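You operate a simulated robot arm through the tools that you are given. There is no shell and no other tool.

You run a simulated robot arm. Do the job below in one go: nothing can be reset, and whatever is moved stays where it is left.

## Task
Move the scorched pouch to the tray, set heat 4 and seal the red pouch.
Fine: pouch from the rack, spill none; leave it in the sealer, lever up, sealer on.

Only the result counts: the job must be done as asked and must still hold three seconds after the hand-in. Knocking over, shifting, dropping, spilling or breaking anything else fails it. A push-on lid holds only when it is set on centred and level and pressed home; a screw cap is set on level and turned clockwise until tight.

## Robot
A 6-joint arm with a two-finger gripper, fixed in place. Base frame: the origin is on the floor under the middle of its stand, x ahead of it, y to its left, z up. Lengths are in m, angles in rad, forces in N, time in s.
It reaches about 1.637 m from its shoulder. Its first joint turns from -2.897 to 2.897 rad. Payload 3.43 kg.
The tool frame sits at the grasp point between the pads (the TCP): z along the fingers, y along the line on which they close. The tips reach 0.02 m beyond it. The gripper opens to 0.19 m; its body begins 0.248 m behind the TCP.
Orientation is that of the tool frame in the base frame, as a unit quaternion [w, x, y, z]. With the fingers straight down and closing along the base's y, the tool's x points along the base's -x, its y along +y and its z along -z.

## Interface
- The arm moves only by the tool send_rows. Its argument "steps" is a list of rows, each a list of 2 entries, a list of its own where there are three numbers: the shift along the base's x, y, z in cm, then the turn, a rotation vector about the base's x, y, z in rad. In form: [[[dx, dy, dz], [rx, ry, rz]], ...]. A call has 1 to 20 rows; each row shifts and turns the commanded pose from where the row before left it. "jaw" is the finger opening in cm, from 0 to 19, set as the call begins (left out, the last holds). Each row takes 0.2 s and may step no farther than 0.05 m and 0.15 rad from the row before; otherwise, or with a gripper value out of range, the whole call is refused. A pose out of reach is approached as far as the arm can. The call stops where the force on the tool passes 80 N (or 10 N more than at its start, if that is more) or the arm is blocked; 0.2 s more then pass. The fingers move at their own pace (about 0.045 m/s each) and stop on an object; they squeeze with about 22 N. The grip force told is the motor's: it shows also when the fingers shut on nothing. Time passes only in rows, and 0.2 s behind the last, so rows that do not move let the fingers close. It gives the time, the measured TCP pose, the force on the tool (base axes), the opening and the grip force at its end, in the units of the frame above (readings bear some noise), with the torque about the TCP (base axes, N m) and any sound that the robot's microphone picked up.
- Cameras (640 x 400 px; columns grow to the right, rows downward): "scene" is fixed at [0.0441, -0.4979, 1.5118]; the picture's right is [0.67, -0.75, 0.00], its down [-0.16, -0.14, -0.98] and it looks along [0.73, 0.65, -0.21] (base axes); focal length 317 px, centre (320, 200). "wrist" rides on the gripper at [0.07, -0.008, -0.288] in the tool frame; the picture's right is [0.12, 0.99, 0.00], its down [-0.96, 0.11, -0.25] and it looks along [-0.25, 0.03, 0.97] (tool axes); focal length 261 px, centre (320, 200).
- get_image(camera): a new picture of that camera. No time passes.
- slide_trunk(by): slides the trunk up (or, below 0, down) by that many m; the arm rides with it, the base frame stays. It gives what a move gives, with no picture.
- probe_pixels(camera, pixels): for up to 12 pixels [column, row] of the newest picture of that camera ("zoom" is the newest enlarged one), the place [x, y, z] in the base frame of the surface seen there, good to about 0.003 m, but the place of the scene camera against the robot may be out by one fixed shift of up to 0.025 m in any direction. No time passes.
- close_up(camera, box): a new picture of the part [left, top, right, bottom] of that camera's present view, enlarged. No time passes.
- hand_in(): hands the job in; it is judged then, once.

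Open the gripper and draw the arm clear of the work before you hand the job in, unless the task says otherwise.

The tools are called after ">>>" as a command line: name --argument value ..., lists and objects as JSON in quotes. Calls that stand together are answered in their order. send_rows: Moves the arm, as the interface text tells. Its arguments: {"type":"object","properties":{"steps":{"type":"array"},"jaw":{"type":"number"}},"required":["steps"]} The other tools are called the same way: slide_trunk (by) moves the trunk up or down; get_image (camera) takes a picture; probe_pixels (camera, pixels) gives the place of the surface under pixels of a picture; close_up (camera, box) takes an enlarged picture of a part of a camera's view; hand_in () hands the job in.

At the start:

```text
clock: 0.0
tool_pos: [0.5267, 0.2637, 1.3687]
tool_rot: [0.0, 0.0, 1.0, 0.001]
force: [0.7, 0.2, -0.5]
moment: [-0.01, 0.0, -0.01]
width: 0.1898
grasp_force: 0.1
trunk travel left (down, up): [-0.202, 0.038]
```

scene: 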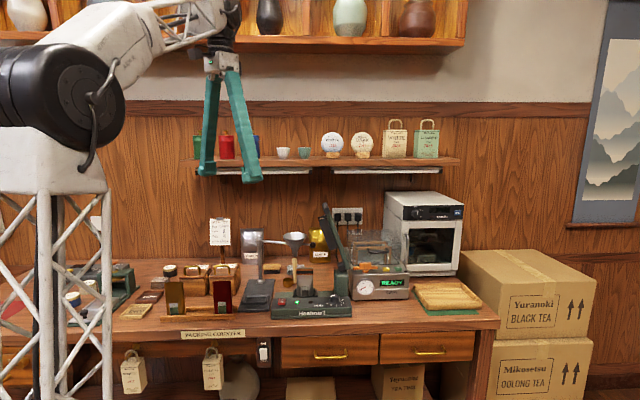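
wrist: 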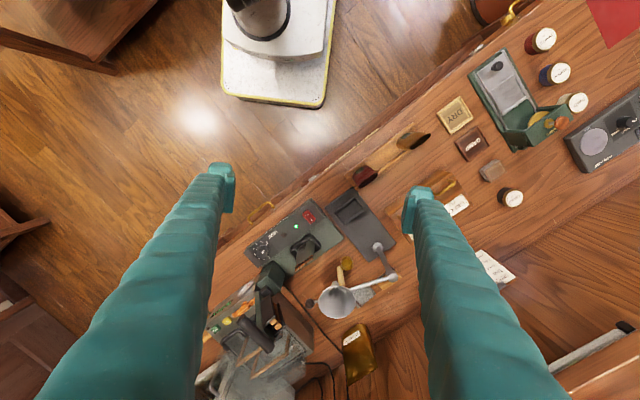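

I start by looking closer at the bench in the scene view, around the sealer (about 310,300) and the racks (about 200,290).

>>> close_up --camera "scene" --box '[100, 200, 300, 325]'

>>> close_up --camera "scene" --box '[240, 200, 400, 330]'

>>> close_up --camera "scene" --box '[340, 190, 500, 330]'

>>> close_up --camera "wrist" --box '[200, 130, 420, 400]'

>>> close_up --camera "wrist" --box '[400, 0, 640, 280]'

```text
3.20 times, centred on (200, 262) of scene
```

zoom: 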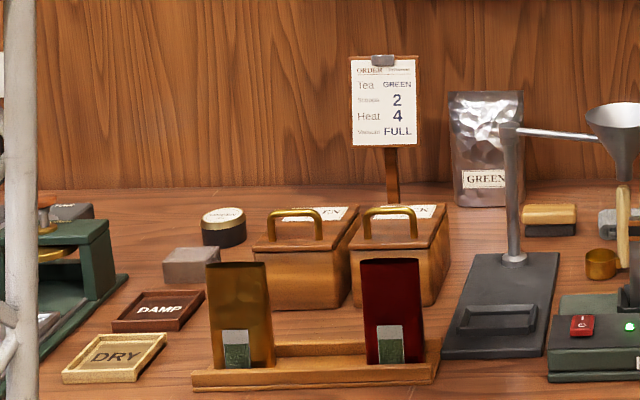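

```text
3.08 times, centred on (320, 265) of scene
```

zoom: 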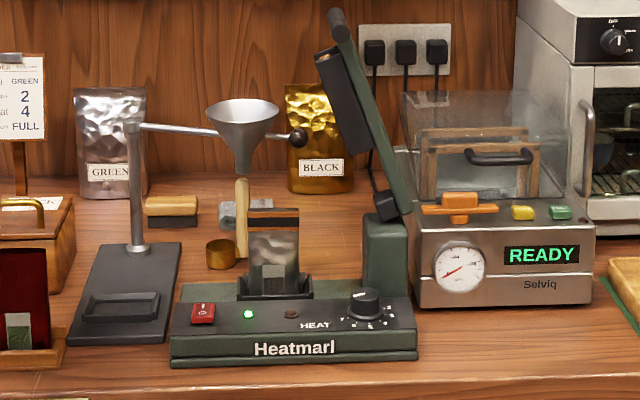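

```text
2.86 times, centred on (420, 260) of scene
```

zoom: 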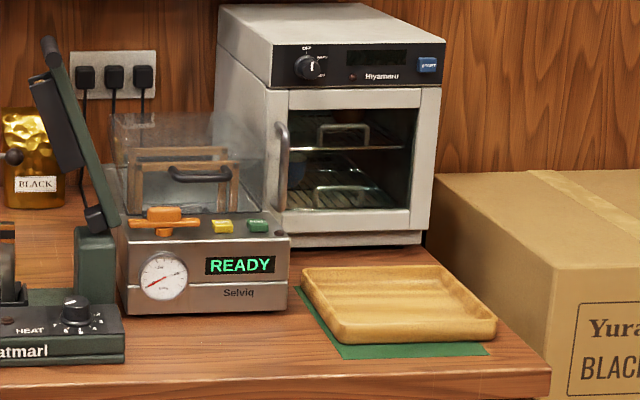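

```text
1.48 times, centred on (310, 265) of wrist
```

zoom: 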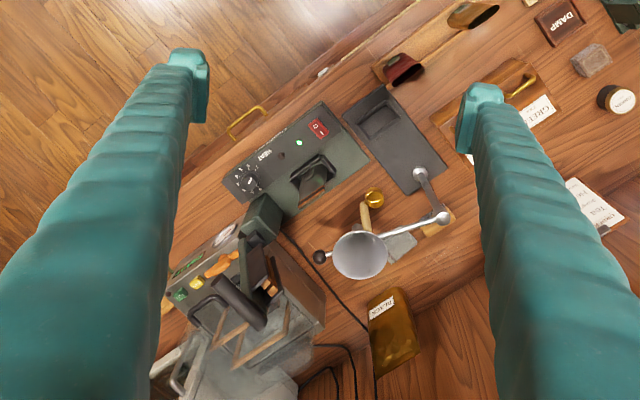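

```text
1.43 times, centred on (520, 140) of wrist
```

zoom: 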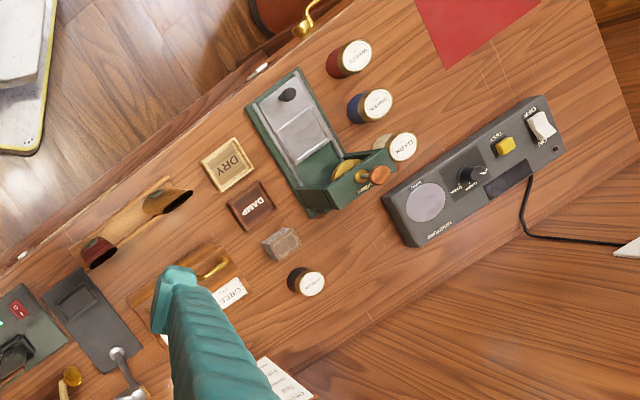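

The sealer (zoom 2, around (290,320)) already holds a pouch with a dark burnt band; the red pouch stands in the rack. I zoom further for dial, lever, and pouch details.

>>> close_up --camera "scene" --box '[280, 240, 350, 325]'

>>> close_up --camera "scene" --box '[310, 190, 380, 270]'

>>> close_up --camera "scene" --box '[320, 280, 352, 300]'

>>> close_up --camera "wrist" --box '[230, 180, 330, 290]'

>>> close_up --camera "scene" --box '[150, 260, 250, 325]'

```text
4.71 times, centred on (315, 282) of scene
```

zoom: 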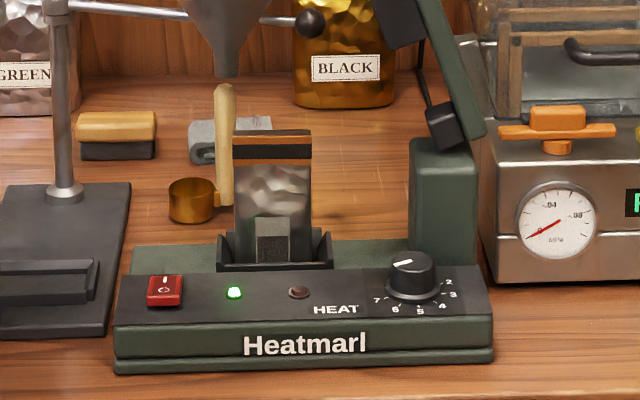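

```text
5.00 times, centred on (345, 230) of scene
```

zoom: 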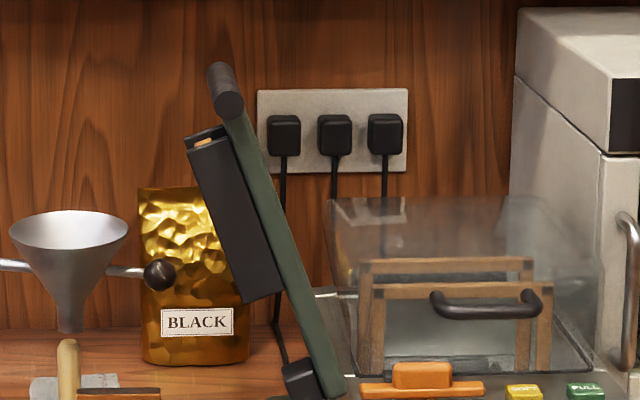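

```text
16.00 times, centred on (336, 290) of scene
```

zoom: 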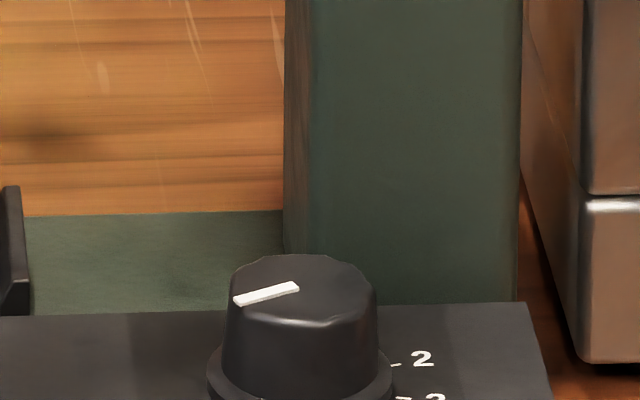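

```text
3.64 times, centred on (280, 235) of wrist
```

zoom: 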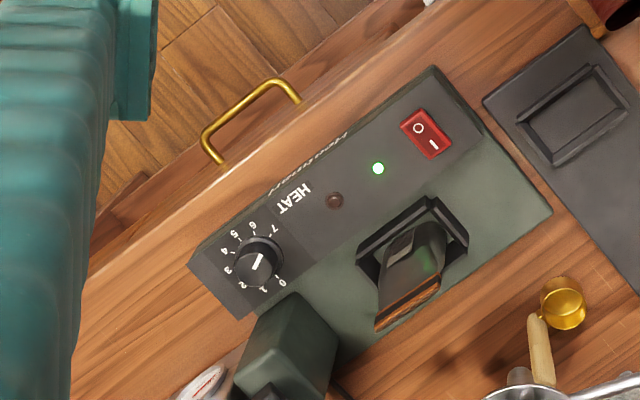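

```text
6.15 times, centred on (200, 292) of scene
```

zoom: 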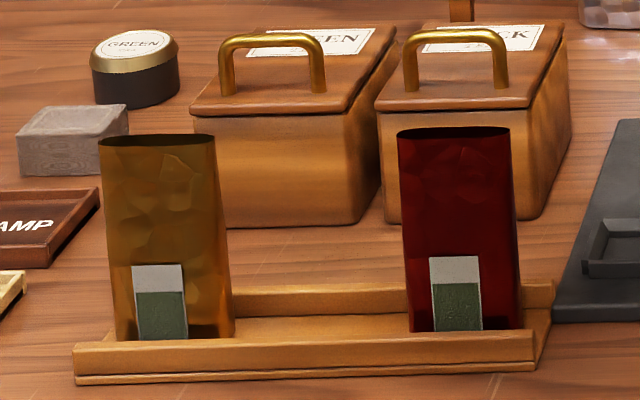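

The dial seems to stand at 7 and the sealer's green light is on. I take a fresh wrist close-up of the sealer to probe coordinates from the accurate camera.

>>> close_up --camera "wrist" --box '[230, 180, 330, 290]'

>>> probe_pixels --camera "zoom" --pixels '[[262, 258], [282, 281], [254, 226], [226, 251], [427, 133], [382, 312], [437, 287], [410, 215], [358, 260], [466, 240], [510, 200], [330, 340]]'

>>> get_image --camera "scene"

>>> probe_pixels --camera "scene" --pixels '[[324, 205], [330, 215], [350, 262], [347, 268], [338, 291], [299, 268], [290, 270], [307, 270], [299, 290], [450, 290], [425, 285], [475, 305]]'

```text
3.64 times, centred on (280, 235) of wrist
```

zoom: 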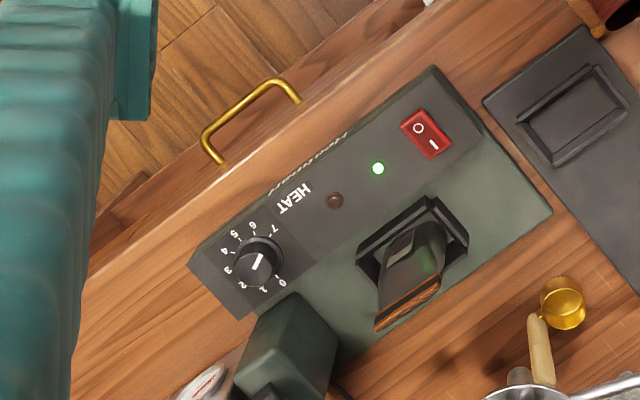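

```text
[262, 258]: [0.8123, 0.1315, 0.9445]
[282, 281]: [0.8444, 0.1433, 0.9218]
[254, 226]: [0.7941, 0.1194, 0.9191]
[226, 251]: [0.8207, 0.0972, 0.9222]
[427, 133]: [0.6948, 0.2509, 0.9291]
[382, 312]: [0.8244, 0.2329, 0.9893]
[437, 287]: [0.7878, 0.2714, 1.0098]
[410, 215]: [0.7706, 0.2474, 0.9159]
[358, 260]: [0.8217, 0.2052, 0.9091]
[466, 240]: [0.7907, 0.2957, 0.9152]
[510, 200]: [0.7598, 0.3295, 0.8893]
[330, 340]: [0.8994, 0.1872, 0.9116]
```

```text
taken
```

scene: 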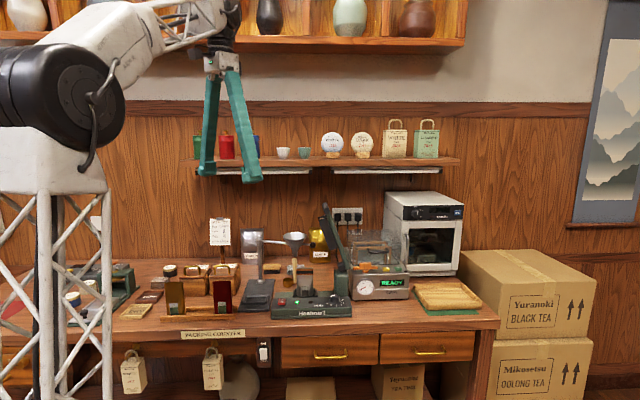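

```text
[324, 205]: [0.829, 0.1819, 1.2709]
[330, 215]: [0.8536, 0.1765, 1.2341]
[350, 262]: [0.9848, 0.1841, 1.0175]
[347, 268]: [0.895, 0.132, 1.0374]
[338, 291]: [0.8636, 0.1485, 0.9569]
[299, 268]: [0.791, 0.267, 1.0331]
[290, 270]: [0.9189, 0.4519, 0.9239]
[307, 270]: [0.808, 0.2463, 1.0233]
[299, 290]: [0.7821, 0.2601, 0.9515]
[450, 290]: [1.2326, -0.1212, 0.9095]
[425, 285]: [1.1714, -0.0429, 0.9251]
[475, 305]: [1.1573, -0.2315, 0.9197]
```

I have rough positions; now I want the bench/sealer orientation and the lever, funnel, rack and tray geometry from the wrist camera. Probing edges in the newest zoom (corners near (192,262), (432,70), (548,210)) and more in the wrist picture.

>>> probe_pixels --camera "zoom" --pixels '[[194, 262], [430, 72], [544, 210], [242, 312], [340, 350], [300, 300], [270, 330], [255, 372], [418, 200], [362, 248], [400, 250], [412, 290]]'

>>> get_image --camera "wrist"

>>> probe_pixels --camera "wrist" --pixels '[[338, 300], [319, 290], [356, 288], [338, 286], [392, 275], [308, 303], [262, 290], [267, 305], [285, 340], [367, 175], [345, 290], [355, 340]]'

>>> close_up --camera "wrist" --box '[330, 110, 450, 220]'

```text
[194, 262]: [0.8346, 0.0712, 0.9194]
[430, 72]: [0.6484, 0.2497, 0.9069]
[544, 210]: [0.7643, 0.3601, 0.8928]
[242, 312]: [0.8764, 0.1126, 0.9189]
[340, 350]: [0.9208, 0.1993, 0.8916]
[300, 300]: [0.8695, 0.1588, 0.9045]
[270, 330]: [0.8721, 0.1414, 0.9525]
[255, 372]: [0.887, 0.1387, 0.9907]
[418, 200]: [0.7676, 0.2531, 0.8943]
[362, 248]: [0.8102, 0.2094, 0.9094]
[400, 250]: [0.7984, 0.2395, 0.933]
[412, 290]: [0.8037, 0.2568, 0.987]
```

```text
taken
```

wrist: 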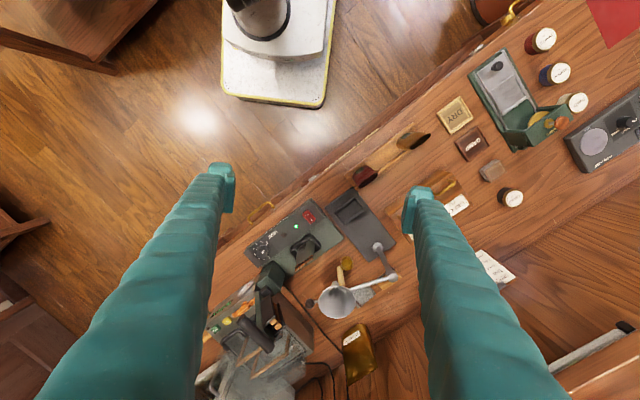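

```text
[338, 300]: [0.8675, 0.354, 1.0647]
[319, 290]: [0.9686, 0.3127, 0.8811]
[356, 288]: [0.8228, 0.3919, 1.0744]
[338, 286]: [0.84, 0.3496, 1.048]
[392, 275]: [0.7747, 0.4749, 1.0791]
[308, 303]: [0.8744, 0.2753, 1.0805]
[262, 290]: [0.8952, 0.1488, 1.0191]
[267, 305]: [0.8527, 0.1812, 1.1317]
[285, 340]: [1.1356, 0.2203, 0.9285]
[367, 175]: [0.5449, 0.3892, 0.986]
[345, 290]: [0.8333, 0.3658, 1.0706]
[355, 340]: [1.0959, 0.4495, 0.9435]
```

```text
3.64 times, centred on (390, 165) of wrist
```

zoom: 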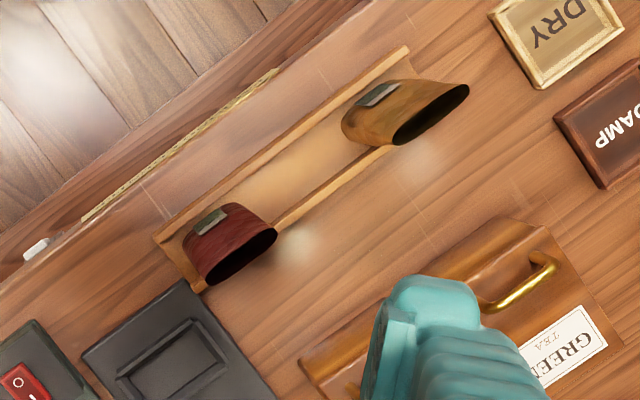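

The bench is turned about 45°: the sealer's long axis runs along u≈(0.71,-0.71), depth along v≈(0.71,0.71); funnel arm ball (0.874,0.275,1.08) sits behind the pouch and the lever at right, so I'll approach from the front with a tilted gripper. I turn the tool +45° about z and tilt it about u, staying high.

>>> send_rows --steps '[[[0, 0, 0], [0, 0, 0.131]], [[0, 0, 0], [0, 0, 0.131]], [[0, 0, 0], [0, 0, 0.131]], [[0, 0, 0], [0, 0, 0.131]], [[0, 0, 0], [0, 0, 0.131]], [[0, 0, 0], [0, 0, 0.1304]], [[0, 0, 0], [0.092, -0.092, 0]], [[0, 0, 0], [0.092, -0.092, 0]], [[0, 0, 0], [0.092, -0.092, 0]], [[0, 0, 0], [0.092, -0.092, 0]], [[0, 0, 0], [0.092, -0.092, 0]]]' --jaw 11

>>> get_image --camera "wrist"

>>> get_image --camera "scene"

```text
clock: 2.4
tool_pos: [0.5292, 0.264, 1.3681]
tool_rot: [0.296, -0.362, 0.875, 0.122]
force: [1.3, 0.2, 0.1]
moment: [0.02, 0.13, 0.05]
width: 0.1102
grasp_force: 0.0
trunk travel left (down, up): [-0.202, 0.038]
```

```text
taken
```

wrist: 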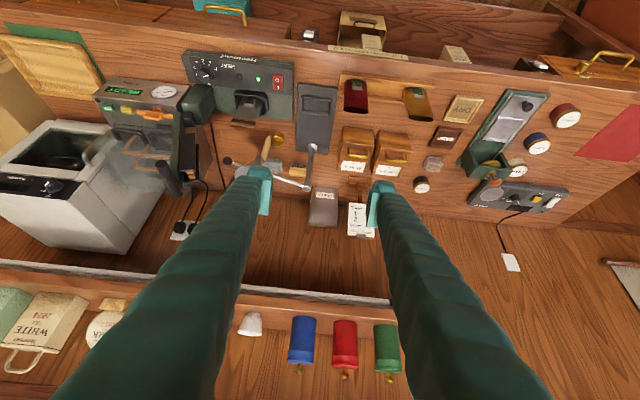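

```text
taken
```

scene: 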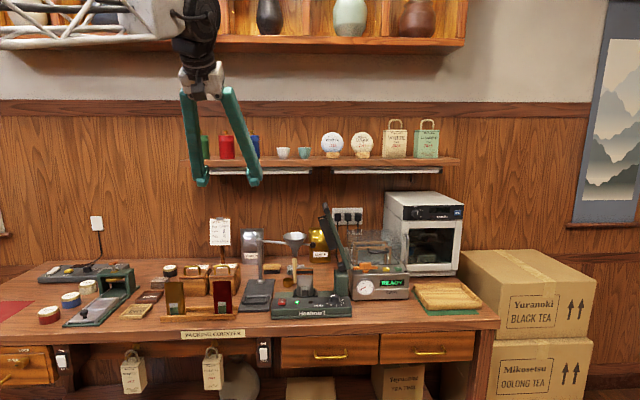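

The view is now aligned with the bench (sealer at about (240,90), tray top left, rack at (385,95)). I zoom in on these and probe them from the wrist camera.

>>> close_up --camera "wrist" --box '[170, 40, 330, 140]'

>>> probe_pixels --camera "zoom" --pixels '[[60, 60], [125, 120], [440, 155], [330, 225], [260, 215], [385, 232], [330, 290], [260, 320], [130, 180], [80, 300], [40, 150], [410, 245]]'

>>> probe_pixels --camera "wrist" --pixels '[[60, 75], [20, 45], [100, 75], [40, 110], [20, 75], [340, 77], [440, 80], [355, 85], [417, 90], [356, 110], [420, 118], [90, 55]]'

```text
4.00 times, centred on (250, 90) of wrist
```

zoom: 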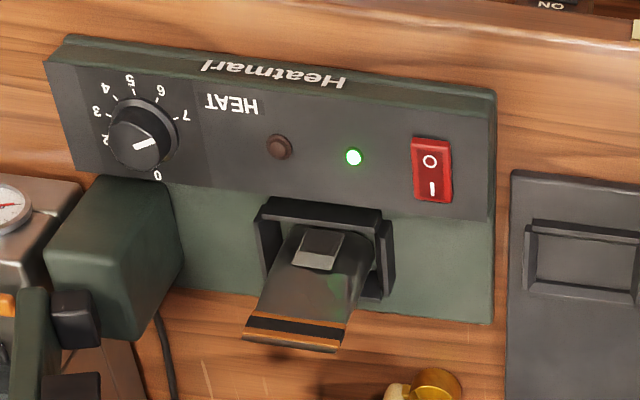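

```text
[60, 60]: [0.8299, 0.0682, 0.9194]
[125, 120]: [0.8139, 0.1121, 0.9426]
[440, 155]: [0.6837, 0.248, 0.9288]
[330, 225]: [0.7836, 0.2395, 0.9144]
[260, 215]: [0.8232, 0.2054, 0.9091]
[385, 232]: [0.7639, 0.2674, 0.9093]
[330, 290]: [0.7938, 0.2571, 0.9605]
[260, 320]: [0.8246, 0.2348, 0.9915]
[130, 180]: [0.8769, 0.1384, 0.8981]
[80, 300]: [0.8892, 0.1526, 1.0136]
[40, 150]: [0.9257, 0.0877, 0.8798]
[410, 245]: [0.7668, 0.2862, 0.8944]
```

```text
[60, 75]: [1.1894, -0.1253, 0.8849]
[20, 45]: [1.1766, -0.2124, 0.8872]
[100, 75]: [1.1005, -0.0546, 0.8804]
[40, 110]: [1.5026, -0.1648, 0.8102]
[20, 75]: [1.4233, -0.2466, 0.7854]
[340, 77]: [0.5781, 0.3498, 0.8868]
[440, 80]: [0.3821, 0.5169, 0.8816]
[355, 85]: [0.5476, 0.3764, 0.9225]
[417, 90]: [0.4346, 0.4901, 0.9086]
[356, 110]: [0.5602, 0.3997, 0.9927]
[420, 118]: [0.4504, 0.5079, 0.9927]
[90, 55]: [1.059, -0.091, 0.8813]
```

Pouch in the sealer is centred about (0.806,0.252) with its top near z≈1.0, the dial pointer at 7. I move to a safe spot in front of the sealer, at z≈1.15, to look closer.

>>> send_rows --steps '[[[2.5, -1.67, -3.13], [0, 0, 0]], [[2.5, -1.67, -3.13], [0, 0, 0]], [[2.5, -1.67, -3.13], [0, 0, 0]], [[2.5, -1.67, -3.13], [0, 0, 0]], [[2.5, -1.67, -3.13], [0, 0, 0]], [[2.5, -1.67, -3.13], [0, 0, 0]], [[2.5, -1.67, -3.13], [0, 0, 0]]]'

>>> get_image --camera "wrist"

>>> get_image --camera "scene"

```text
clock: 4.0
tool_pos: [0.6993, 0.1473, 1.1531]
tool_rot: [0.296, -0.362, 0.876, 0.121]
force: [-1.2, -0.1, 0.5]
moment: [-0.07, -0.11, -0.12]
width: 0.11
grasp_force: 0.1
trunk travel left (down, up): [-0.202, 0.038]
```

```text
taken
```

wrist: 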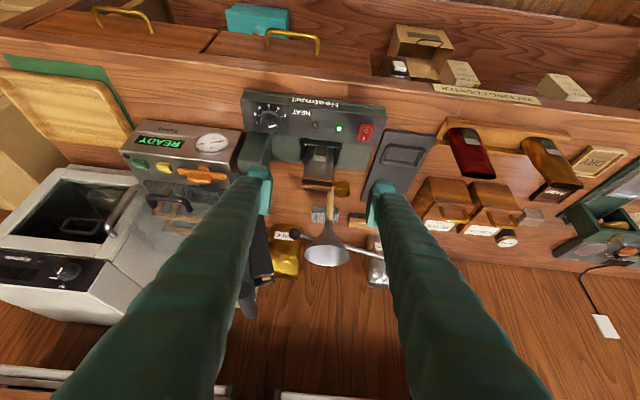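

```text
taken
```

scene: 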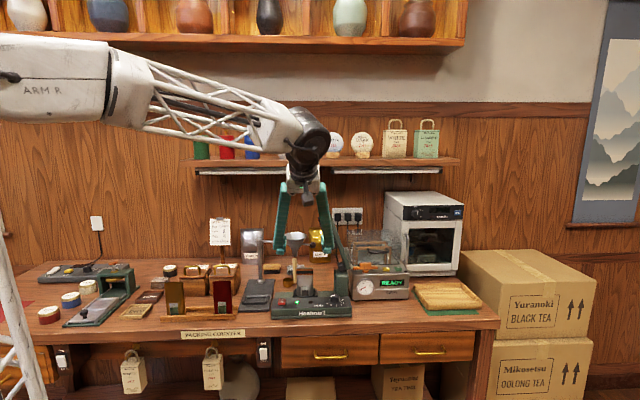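

>>> close_up --camera "wrist" --box '[230, 80, 400, 200]'

>>> probe_pixels --camera "wrist" --pixels '[[303, 186], [332, 187], [318, 188], [318, 165], [304, 160], [334, 160], [338, 145], [300, 145], [318, 140], [268, 118], [266, 180], [377, 195]]'

>>> close_up --camera "wrist" --box '[0, 40, 150, 140]'

>>> probe_pixels --camera "zoom" --pixels '[[60, 140], [110, 140], [400, 160], [560, 390], [480, 400], [460, 270], [420, 120], [250, 200], [100, 300], [300, 300], [565, 440], [200, 350]]'

```text
3.33 times, centred on (315, 140) of wrist
```

zoom: 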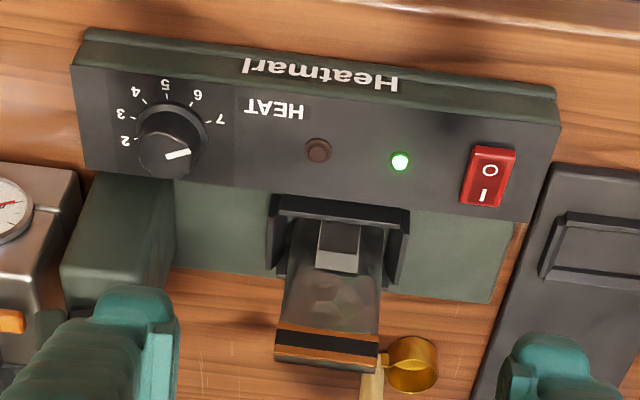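

```text
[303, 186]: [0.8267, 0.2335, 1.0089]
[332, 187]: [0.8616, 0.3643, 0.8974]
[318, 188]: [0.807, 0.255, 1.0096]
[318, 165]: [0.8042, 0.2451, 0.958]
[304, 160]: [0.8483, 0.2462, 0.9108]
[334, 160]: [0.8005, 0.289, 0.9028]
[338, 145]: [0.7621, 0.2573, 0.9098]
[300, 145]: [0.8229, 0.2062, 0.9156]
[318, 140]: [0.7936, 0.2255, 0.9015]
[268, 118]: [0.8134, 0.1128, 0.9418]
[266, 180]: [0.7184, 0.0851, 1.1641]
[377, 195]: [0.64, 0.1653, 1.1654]
```

```text
4.00 times, centred on (75, 90) of wrist
```

zoom: 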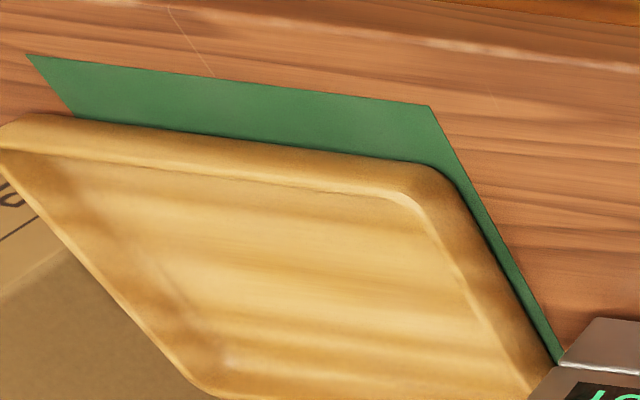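

```text
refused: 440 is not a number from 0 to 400
```

The pouch's top edge is at z≈1.01, centre (0.807,0.255), about 5.8 cm wide; the gripper's centre matches its U line. I probe the tray in the zoom.

>>> probe_pixels --camera "zoom" --pixels '[[60, 140], [110, 130], [400, 160], [30, 60], [430, 108], [460, 270], [410, 190], [250, 230], [100, 220], [300, 300], [560, 355], [200, 350]]'

>>> close_up --camera "scene" --box '[395, 260, 505, 330]'

>>> close_up --camera "scene" --box '[250, 170, 370, 330]'

```text
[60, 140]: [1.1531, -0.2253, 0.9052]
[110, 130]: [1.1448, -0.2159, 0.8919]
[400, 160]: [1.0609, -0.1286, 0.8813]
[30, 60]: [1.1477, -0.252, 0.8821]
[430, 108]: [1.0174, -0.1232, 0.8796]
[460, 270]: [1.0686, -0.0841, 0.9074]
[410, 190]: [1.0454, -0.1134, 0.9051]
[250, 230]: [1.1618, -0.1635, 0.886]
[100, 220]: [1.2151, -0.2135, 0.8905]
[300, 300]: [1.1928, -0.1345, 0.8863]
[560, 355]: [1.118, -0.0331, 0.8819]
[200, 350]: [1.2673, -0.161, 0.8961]
```

```text
5.71 times, centred on (450, 295) of scene
```

zoom: 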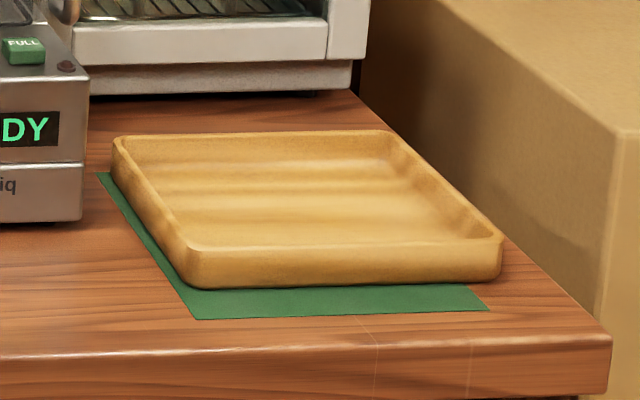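

```text
2.50 times, centred on (310, 250) of scene
```

zoom: 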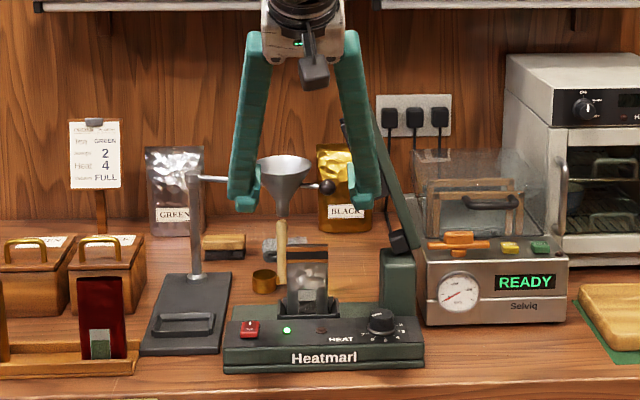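

Tray floor is at z≈0.886, rim 0.906, centre about (1.16,-0.11). I narrow the jaw to 8.5 cm and approach the scorched pouch along the tool axis, stopping short to check.

>>> send_rows --steps '[[[1.98, 1.98, -0.46], [0, 0, 0]], [[1.7, 1.7, -3.2], [0, 0, 0]], [[1.7, 1.7, -3.2], [0, 0, 0]], [[1.7, 1.7, -3.2], [0, 0, 0]]]' --jaw 8.5

>>> get_image --camera "wrist"

>>> close_up --camera "scene" --box '[250, 170, 370, 330]'

```text
clock: 5.0
tool_pos: [0.7717, 0.2182, 1.0497]
tool_rot: [0.296, -0.362, 0.875, 0.122]
force: [-1.1, -0.6, 0.5]
moment: [-0.03, -0.06, -0.02]
width: 0.085
grasp_force: 0.0
trunk travel left (down, up): [-0.202, 0.038]
```

```text
taken
```

wrist: 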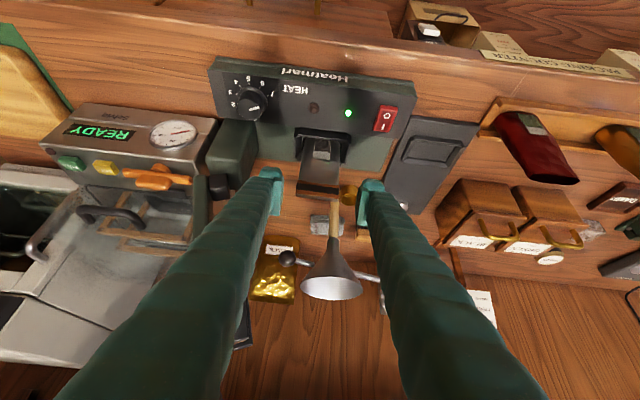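

```text
2.50 times, centred on (310, 250) of scene
```

zoom: 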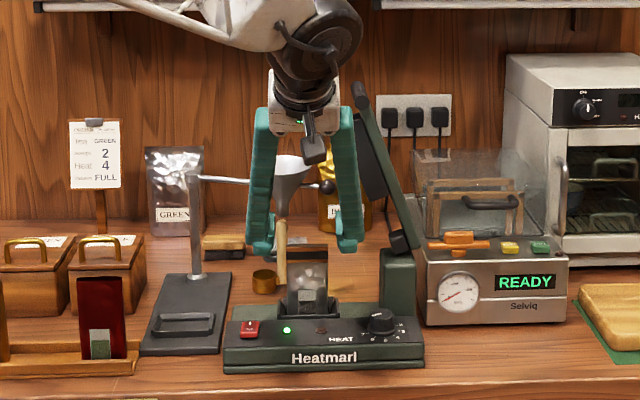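

The pouch is centred between the fingertips (275,190) and (362,190). I go the last 8 cm along the tool axis.

>>> send_rows --steps '[[[1.7, 1.7, -3.2], [0, 0, 0]], [[1.7, 1.7, -3.2], [0, 0, 0]], [[0, 0, 0], [0, 0, 0]]]'

>>> close_up --camera "wrist" --box '[230, 100, 410, 230]'

>>> close_up --camera "scene" --box '[250, 190, 370, 310]'

```text
clock: 5.8
tool_pos: [0.8074, 0.2512, 0.9862]
tool_rot: [0.295, -0.363, 0.876, 0.122]
force: [0.1, 0.9, 0.1]
moment: [0.03, 0.01, -0.01]
width: 0.0849
grasp_force: 0.1
trunk travel left (down, up): [-0.202, 0.038]
```

```text
3.08 times, centred on (320, 165) of wrist
```

zoom: 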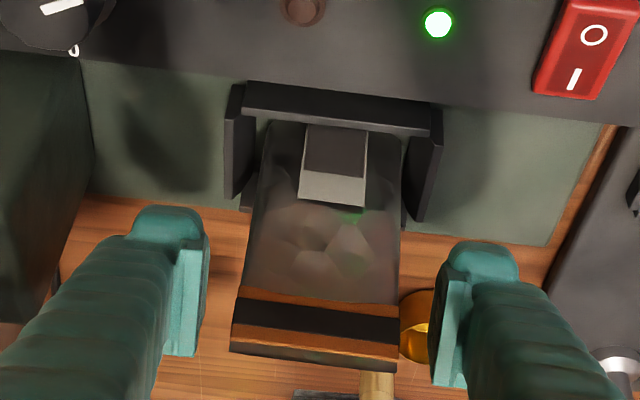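

```text
3.33 times, centred on (310, 250) of scene
```

zoom: 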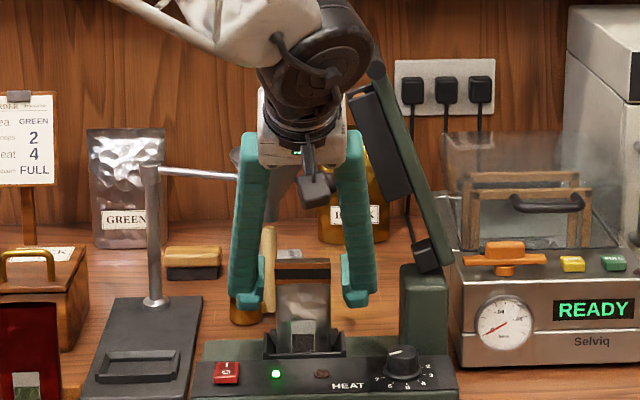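

Fingers straddle the pouch; I probe pad tips and pouch edges in the wrist zoom to check the pad overlap before closing.

>>> close_up --camera "wrist" --box '[230, 100, 410, 230]'

>>> probe_pixels --camera "zoom" --pixels '[[190, 260], [188, 340], [170, 340], [450, 290], [440, 375], [240, 340], [260, 200], [395, 355], [398, 220], [320, 345], [320, 260], [200, 215]]'

```text
3.08 times, centred on (320, 165) of wrist
```

zoom: 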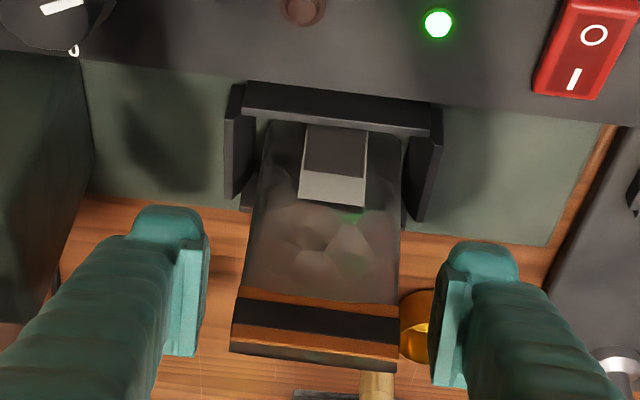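

```text
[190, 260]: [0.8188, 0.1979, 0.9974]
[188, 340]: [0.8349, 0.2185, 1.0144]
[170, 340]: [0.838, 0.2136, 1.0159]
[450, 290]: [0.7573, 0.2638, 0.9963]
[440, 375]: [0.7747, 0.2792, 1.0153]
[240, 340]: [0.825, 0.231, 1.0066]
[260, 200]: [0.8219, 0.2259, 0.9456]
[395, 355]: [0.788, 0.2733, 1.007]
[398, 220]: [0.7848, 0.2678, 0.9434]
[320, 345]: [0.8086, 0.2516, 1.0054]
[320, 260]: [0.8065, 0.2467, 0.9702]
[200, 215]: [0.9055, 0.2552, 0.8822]
```

Pads span ±1.6 cm across and cover the pouch's upper part. I close the fingers.

>>> send_rows --steps '[[[0, 0, 0], [0, 0, 0]], [[0, 0, 0], [0, 0, 0]], [[0, 0, 0], [0, 0, 0]], [[0, 0, 0], [0, 0, 0]]]' --jaw 3

>>> close_up --camera "wrist" --box '[230, 100, 410, 230]'

>>> close_up --camera "scene" --box '[250, 190, 370, 310]'

```text
clock: 6.8
tool_pos: [0.8073, 0.2514, 0.9875]
tool_rot: [0.295, -0.363, 0.875, 0.122]
force: [0.0, -0.3, 0.3]
moment: [-0.02, 0.0, 0.04]
width: 0.0581
grasp_force: 22.3
trunk travel left (down, up): [-0.202, 0.038]
```

```text
3.08 times, centred on (320, 165) of wrist
```

zoom: 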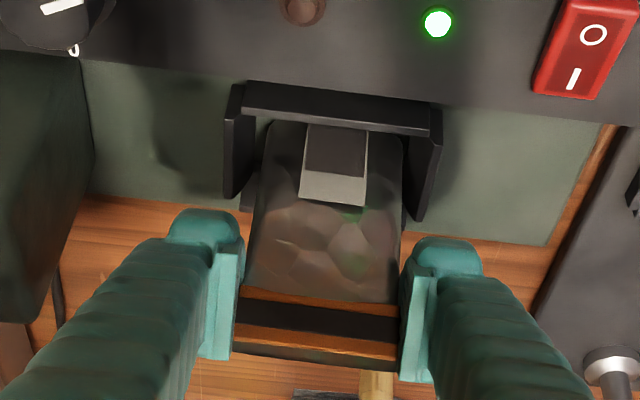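

```text
3.33 times, centred on (310, 250) of scene
```

zoom: 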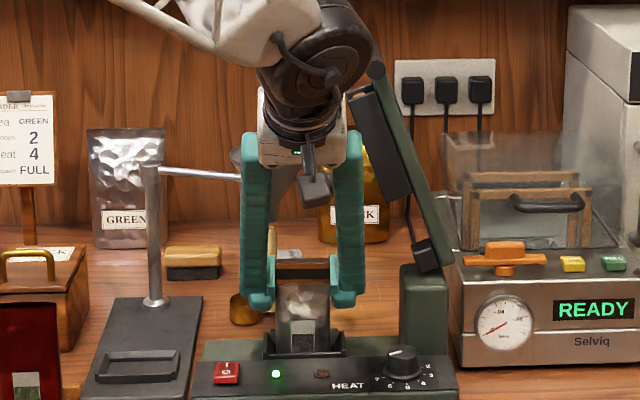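

Gripped at 5.81 cm width with 22 N. I lift 5 cm straight up gently.

>>> send_rows --steps '[[[0, 0, 0.7], [0, 0, 0]], [[0, 0, 1.3], [0, 0, 0]], [[0, 0, 1.5], [0, 0, 0]], [[0, 0, 1.5], [0, 0, 0]], [[0, 0, 0.5], [0, 0, 0]]]'

>>> get_image --camera "wrist"

>>> close_up --camera "scene" --box '[250, 190, 370, 310]'

```text
clock: 8.0
tool_pos: [0.8081, 0.2515, 1.0411]
tool_rot: [0.295, -0.363, 0.875, 0.122]
force: [-0.5, 0.4, 0.0]
moment: [-0.02, 0.03, -0.01]
width: 0.0581
grasp_force: 21.6
trunk travel left (down, up): [-0.202, 0.038]
```

```text
taken
```

wrist: 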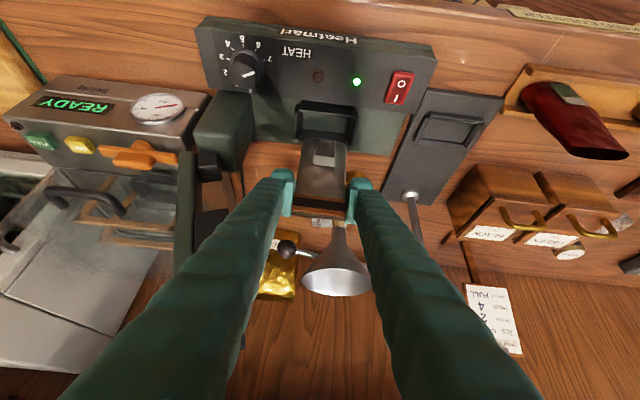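

```text
3.33 times, centred on (310, 250) of scene
```

zoom: 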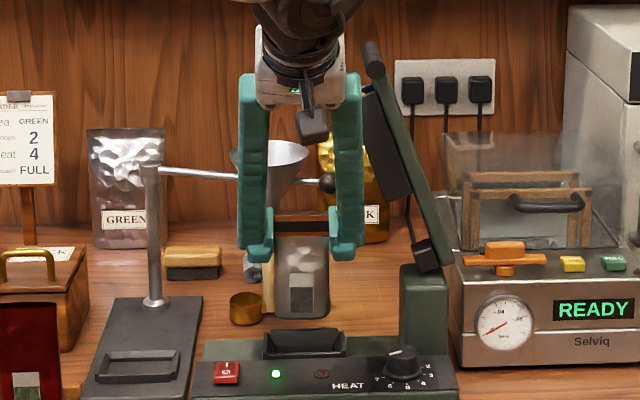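

The pouch hangs clear of the nest (bottom at zoom (300,318)). I back out toward the front while rising, then travel along the bench to the right.

>>> send_rows --steps '[[[-1.5, -1.5, 0.5], [0, 0, 0]], [[-2, -2, 1], [0, 0, 0]], [[-2, -2, 1], [0, 0, 0]], [[-2, -2, 1], [0, 0, 0]], [[-2, -2, 1], [0, 0, 0]], [[-1.1, -1.1, 1], [0, 0, 0]]]'

>>> get_image --camera "scene"

```text
clock: 9.4
tool_pos: [0.6995, 0.1467, 1.0968]
tool_rot: [0.295, -0.363, 0.875, 0.123]
force: [-0.4, -0.3, -0.9]
moment: [0.01, 0.06, 0.04]
width: 0.0584
grasp_force: 22.2
trunk travel left (down, up): [-0.202, 0.038]
```

```text
taken
```

scene: 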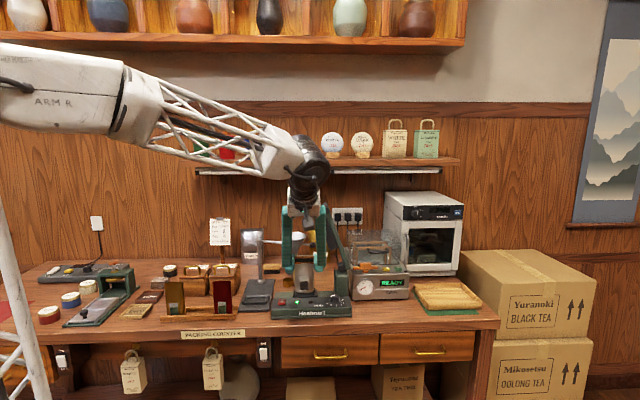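

Clear of the sealer. I travel right along the bench front, about 0.51 m, keeping height.

>>> send_rows --steps '[[[2, -2, 0.5], [0, 0, 0]], [[3.3, -3.3, 0.5], [0, 0, 0]], [[3.3, -3.3, 0], [0, 0, 0]], [[3.3, -3.3, 0], [0, 0, 0]], [[3.3, -3.3, 0], [0, 0, 0]], [[3.3, -3.3, 0], [0, 0, 0]], [[3.3, -3.3, 0], [0, 0, 0]], [[3.3, -3.3, 0], [0, 0, 0]], [[3.3, -3.3, 0], [0, 0, 0]], [[3.3, -3.3, 0], [0, 0, 0]], [[3.3, -3.3, 0], [0, 0, 0]], [[1.3, -1.3, 0], [0, 0, 0]]]'

>>> get_image --camera "scene"

>>> get_image --camera "wrist"

```text
clock: 12.0
tool_pos: [1.0645, -0.2171, 1.106]
tool_rot: [0.294, -0.362, 0.876, 0.122]
force: [0.4, 0.3, -0.6]
moment: [-0.03, 0.0, 0.03]
width: 0.0584
grasp_force: 21.5
trunk travel left (down, up): [-0.202, 0.038]
```

```text
taken
```

scene: 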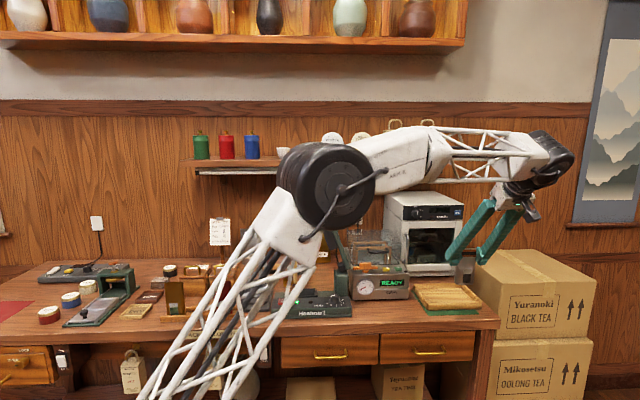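

```text
taken
```

wrist: 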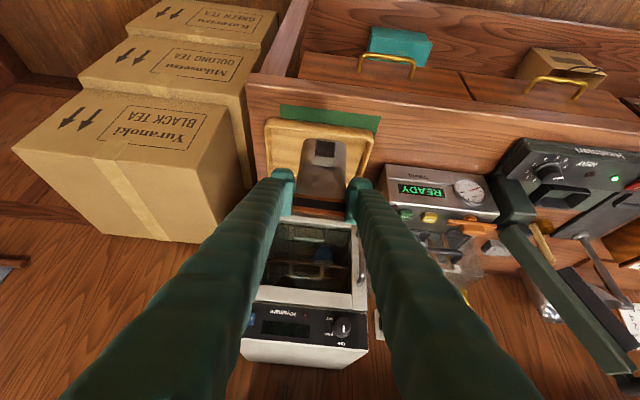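

The pouch now hangs in front of the tray. I probe the tray rim and floor around (270–370, 120–210) to pick the drop spot.

>>> close_up --camera "wrist" --box '[240, 90, 400, 230]'

>>> probe_pixels --camera "wrist" --pixels '[[268, 123], [372, 133], [283, 135], [355, 143], [270, 165], [364, 170], [280, 165], [352, 170], [300, 185], [345, 190], [320, 150], [320, 200]]'

```text
2.86 times, centred on (320, 160) of wrist
```

zoom: 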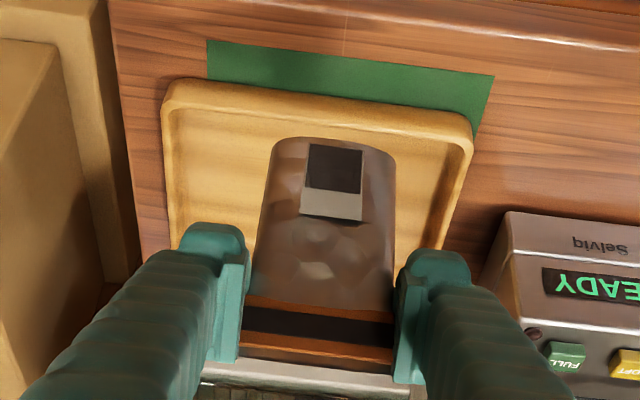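

```text
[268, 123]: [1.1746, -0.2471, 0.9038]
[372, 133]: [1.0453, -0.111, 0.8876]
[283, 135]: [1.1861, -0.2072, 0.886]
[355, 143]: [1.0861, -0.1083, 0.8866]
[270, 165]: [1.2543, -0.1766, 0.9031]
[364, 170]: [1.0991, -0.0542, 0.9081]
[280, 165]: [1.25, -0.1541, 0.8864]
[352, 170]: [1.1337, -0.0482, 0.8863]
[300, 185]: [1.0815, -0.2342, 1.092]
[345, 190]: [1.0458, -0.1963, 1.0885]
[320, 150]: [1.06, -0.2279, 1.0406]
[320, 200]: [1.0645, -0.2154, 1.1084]
```

Tray spans U≈0.817–1.012; I probe its back edge from the scene camera to find the depth.

>>> close_up --camera "scene" --box '[395, 230, 505, 330]'

>>> probe_pixels --camera "scene" --pixels '[[415, 285], [428, 304], [480, 301], [462, 283], [430, 284], [450, 283], [440, 303], [445, 295], [470, 290]]'

```text
4.00 times, centred on (450, 280) of scene
```

zoom: 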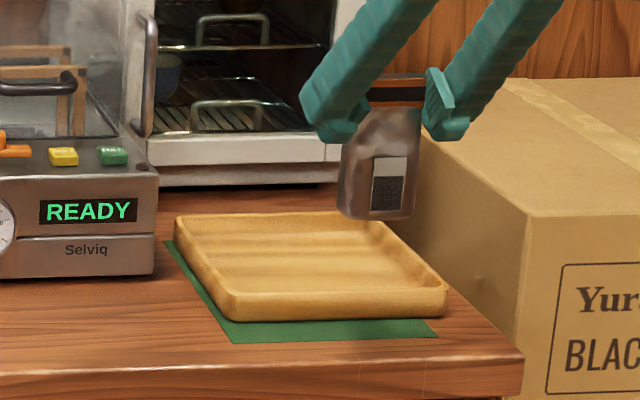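

```text
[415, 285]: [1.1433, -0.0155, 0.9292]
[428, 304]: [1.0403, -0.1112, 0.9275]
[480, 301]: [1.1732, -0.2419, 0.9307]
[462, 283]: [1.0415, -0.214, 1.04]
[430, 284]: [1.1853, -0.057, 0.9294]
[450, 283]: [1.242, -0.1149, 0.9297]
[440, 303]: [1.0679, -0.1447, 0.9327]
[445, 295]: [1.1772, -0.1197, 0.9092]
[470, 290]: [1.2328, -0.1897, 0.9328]
```

Tray is U 0.817–1.012, V 0.656–0.80, so its centre is about (1.161,-0.131). I move over the centre and descend partway.

>>> send_rows --steps '[[[2.44, 2.15, 0], [0, 0, 0]], [[2.44, 2.15, 0], [0, 0, 0]], [[2.44, 2.15, 0], [0, 0, 0]], [[2.44, 2.15, 0], [0, 0, 0]], [[0, 0, -3], [0, 0, 0]], [[0, 0, -3], [0, 0, 0]], [[0, 0, -3], [0, 0, 0]], [[0, 0, -1.5], [0, 0, 0]], [[0, 0, 0], [0, 0, 0]]]'

>>> close_up --camera "scene" --box '[395, 230, 505, 330]'

>>> close_up --camera "wrist" --box '[240, 90, 400, 230]'

```text
clock: 14.0
tool_pos: [1.1615, -0.1314, 1.0009]
tool_rot: [0.294, -0.363, 0.876, 0.122]
force: [0.1, 0.1, -0.5]
moment: [-0.01, -0.01, 0.01]
width: 0.0581
grasp_force: 22.0
trunk travel left (down, up): [-0.202, 0.038]
```

```text
4.00 times, centred on (450, 280) of scene
```

zoom: 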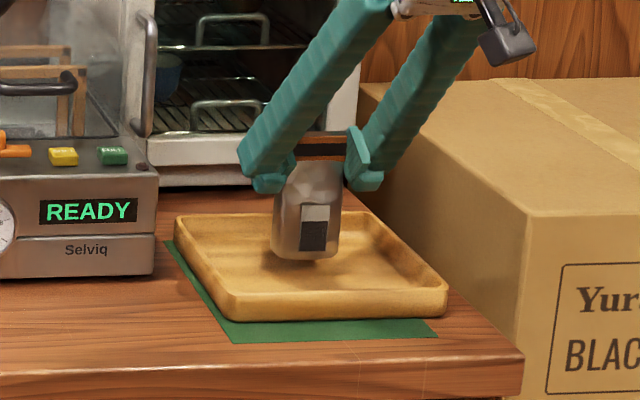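

```text
2.86 times, centred on (320, 160) of wrist
```

zoom: 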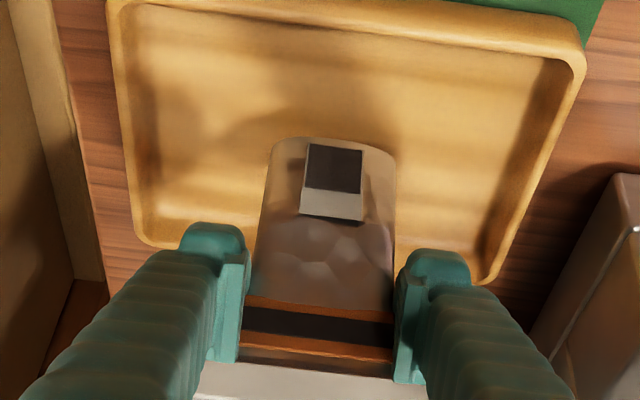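

Pouch hangs level over the tray centre, about 2 cm above the floor. I lower in small steps watching the force.

>>> send_rows --steps '[[[0, 0, -0.8], [0, 0, 0]], [[0, 0, -0.6], [0, 0, 0]], [[0, 0, -0.4], [0, 0, 0]], [[0, 0, -0.2], [0, 0, 0]]]'

>>> send_rows --steps '[[[0, 0, -0.2], [0, 0, 0]], [[0, 0, 0], [0, 0, 0]]]'

>>> close_up --camera "scene" --box '[410, 250, 480, 320]'

```text
clock: 15.0
tool_pos: [1.1601, -0.1321, 0.9808]
tool_rot: [0.295, -0.361, 0.876, 0.122]
force: [0.4, -0.2, -0.6]
moment: [-0.01, 0.0, 0.04]
width: 0.058
grasp_force: 22.1
trunk travel left (down, up): [-0.202, 0.038]
```

```text
clock: 15.6
tool_pos: [1.1619, -0.1311, 0.9806]
tool_rot: [0.296, -0.362, 0.875, 0.122]
force: [-0.2, -0.1, 9.6]
moment: [0.06, -0.03, 0.01]
width: 0.0582
grasp_force: 22.1
trunk travel left (down, up): [-0.202, 0.038]
```

```text
5.71 times, centred on (445, 285) of scene
```

zoom: 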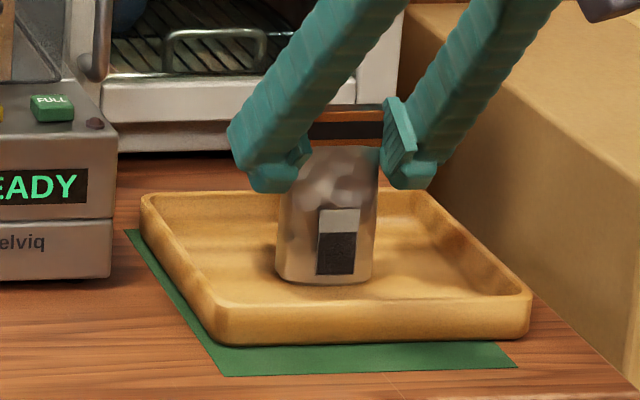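

Contact felt (9.6 N up). I relieve 1 mm and open the fingers slightly to see whether it stands.

>>> send_rows --steps '[[[0, 0, 0.1], [0, 0, 0]], [[0, 0, 0], [0, 0, 0]]]'

>>> send_rows --steps '[[[0, 0, 0], [0, 0, 0]], [[0, 0, 0], [0, 0, 0]], [[0, 0, 0], [0, 0, 0]]]' --jaw 6.6

>>> close_up --camera "scene" --box '[410, 250, 480, 320]'

>>> close_up --camera "wrist" --box '[240, 90, 400, 230]'

```text
clock: 16.2
tool_pos: [1.1597, -0.1321, 0.9791]
tool_rot: [0.296, -0.362, 0.875, 0.122]
force: [1.1, 0.5, 8.0]
moment: [0.01, -0.11, -0.04]
width: 0.058
grasp_force: 22.2
trunk travel left (down, up): [-0.202, 0.038]
```

```text
clock: 17.0
tool_pos: [1.1616, -0.1334, 0.9791]
tool_rot: [0.295, -0.363, 0.875, 0.122]
force: [-0.1, 0.2, -0.2]
moment: [0.01, 0.0, -0.01]
width: 0.0659
grasp_force: 0.1
trunk travel left (down, up): [-0.202, 0.038]
```

```text
5.71 times, centred on (445, 285) of scene
```

zoom: 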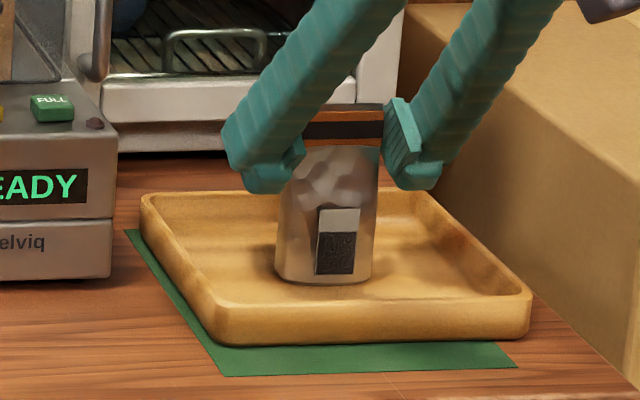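

```text
2.86 times, centred on (320, 160) of wrist
```

zoom: 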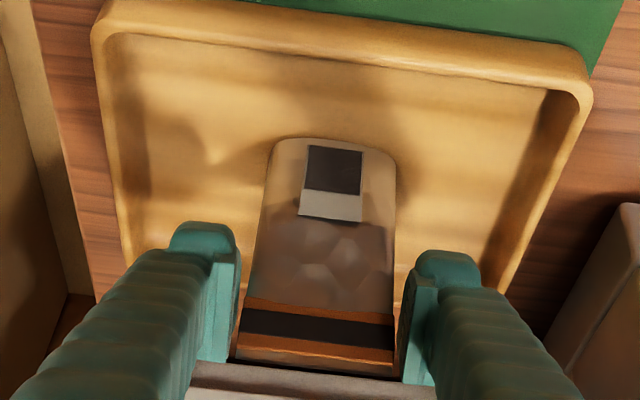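

It stands upright on its own. I open to 9 cm and withdraw along the tool axis.

>>> send_rows --steps '[[[0, 0, 0], [0, 0, 0]], [[0, 0, 0], [0, 0, 0]], [[0, 0, 0], [0, 0, 0]]]' --jaw 9

>>> send_rows --steps '[[[-0.64, -0.64, 1.2], [0, 0, 0]], [[-1.27, -1.27, 2.4], [0, 0, 0]], [[-1.7, -1.7, 3.2], [0, 0, 0]], [[-1.7, -1.7, 3.2], [0, 0, 0]], [[-1.7, -1.7, 3.2], [0, 0, 0]], [[-1.7, -1.7, 3.2], [0, 0, 0]]]'

>>> get_image --camera "scene"

>>> get_image --camera "wrist"

```text
clock: 17.8
tool_pos: [1.161, -0.1321, 0.9799]
tool_rot: [0.295, -0.363, 0.875, 0.122]
force: [-0.4, -0.2, -0.6]
moment: [0.01, -0.03, 0.03]
width: 0.0902
grasp_force: 0.0
trunk travel left (down, up): [-0.202, 0.038]
```

```text
clock: 19.2
tool_pos: [1.075, -0.2195, 1.1435]
tool_rot: [0.295, -0.361, 0.876, 0.122]
force: [0.7, -0.7, -0.5]
moment: [-0.01, 0.04, -0.03]
width: 0.0902
grasp_force: 0.1
trunk travel left (down, up): [-0.202, 0.038]
```

```text
taken
```

scene: 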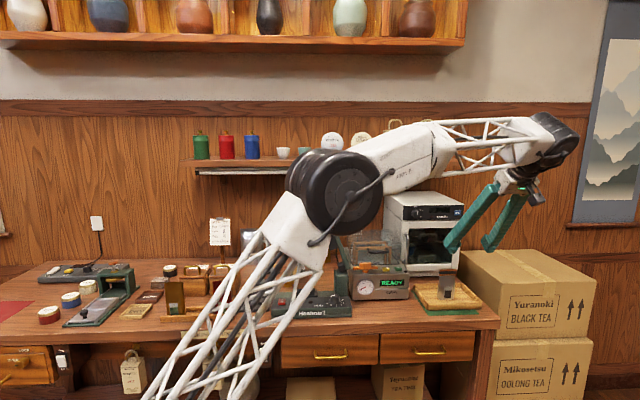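

```text
taken
```

wrist: 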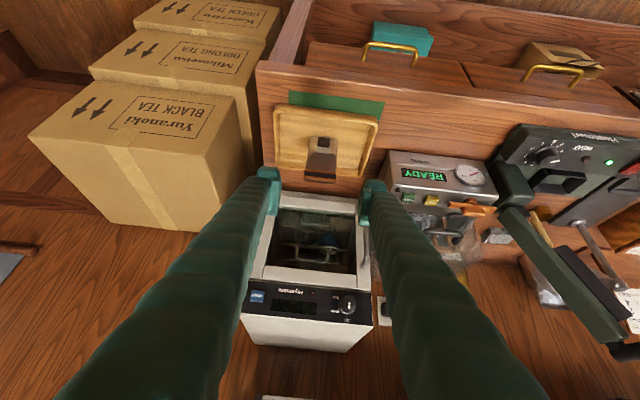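

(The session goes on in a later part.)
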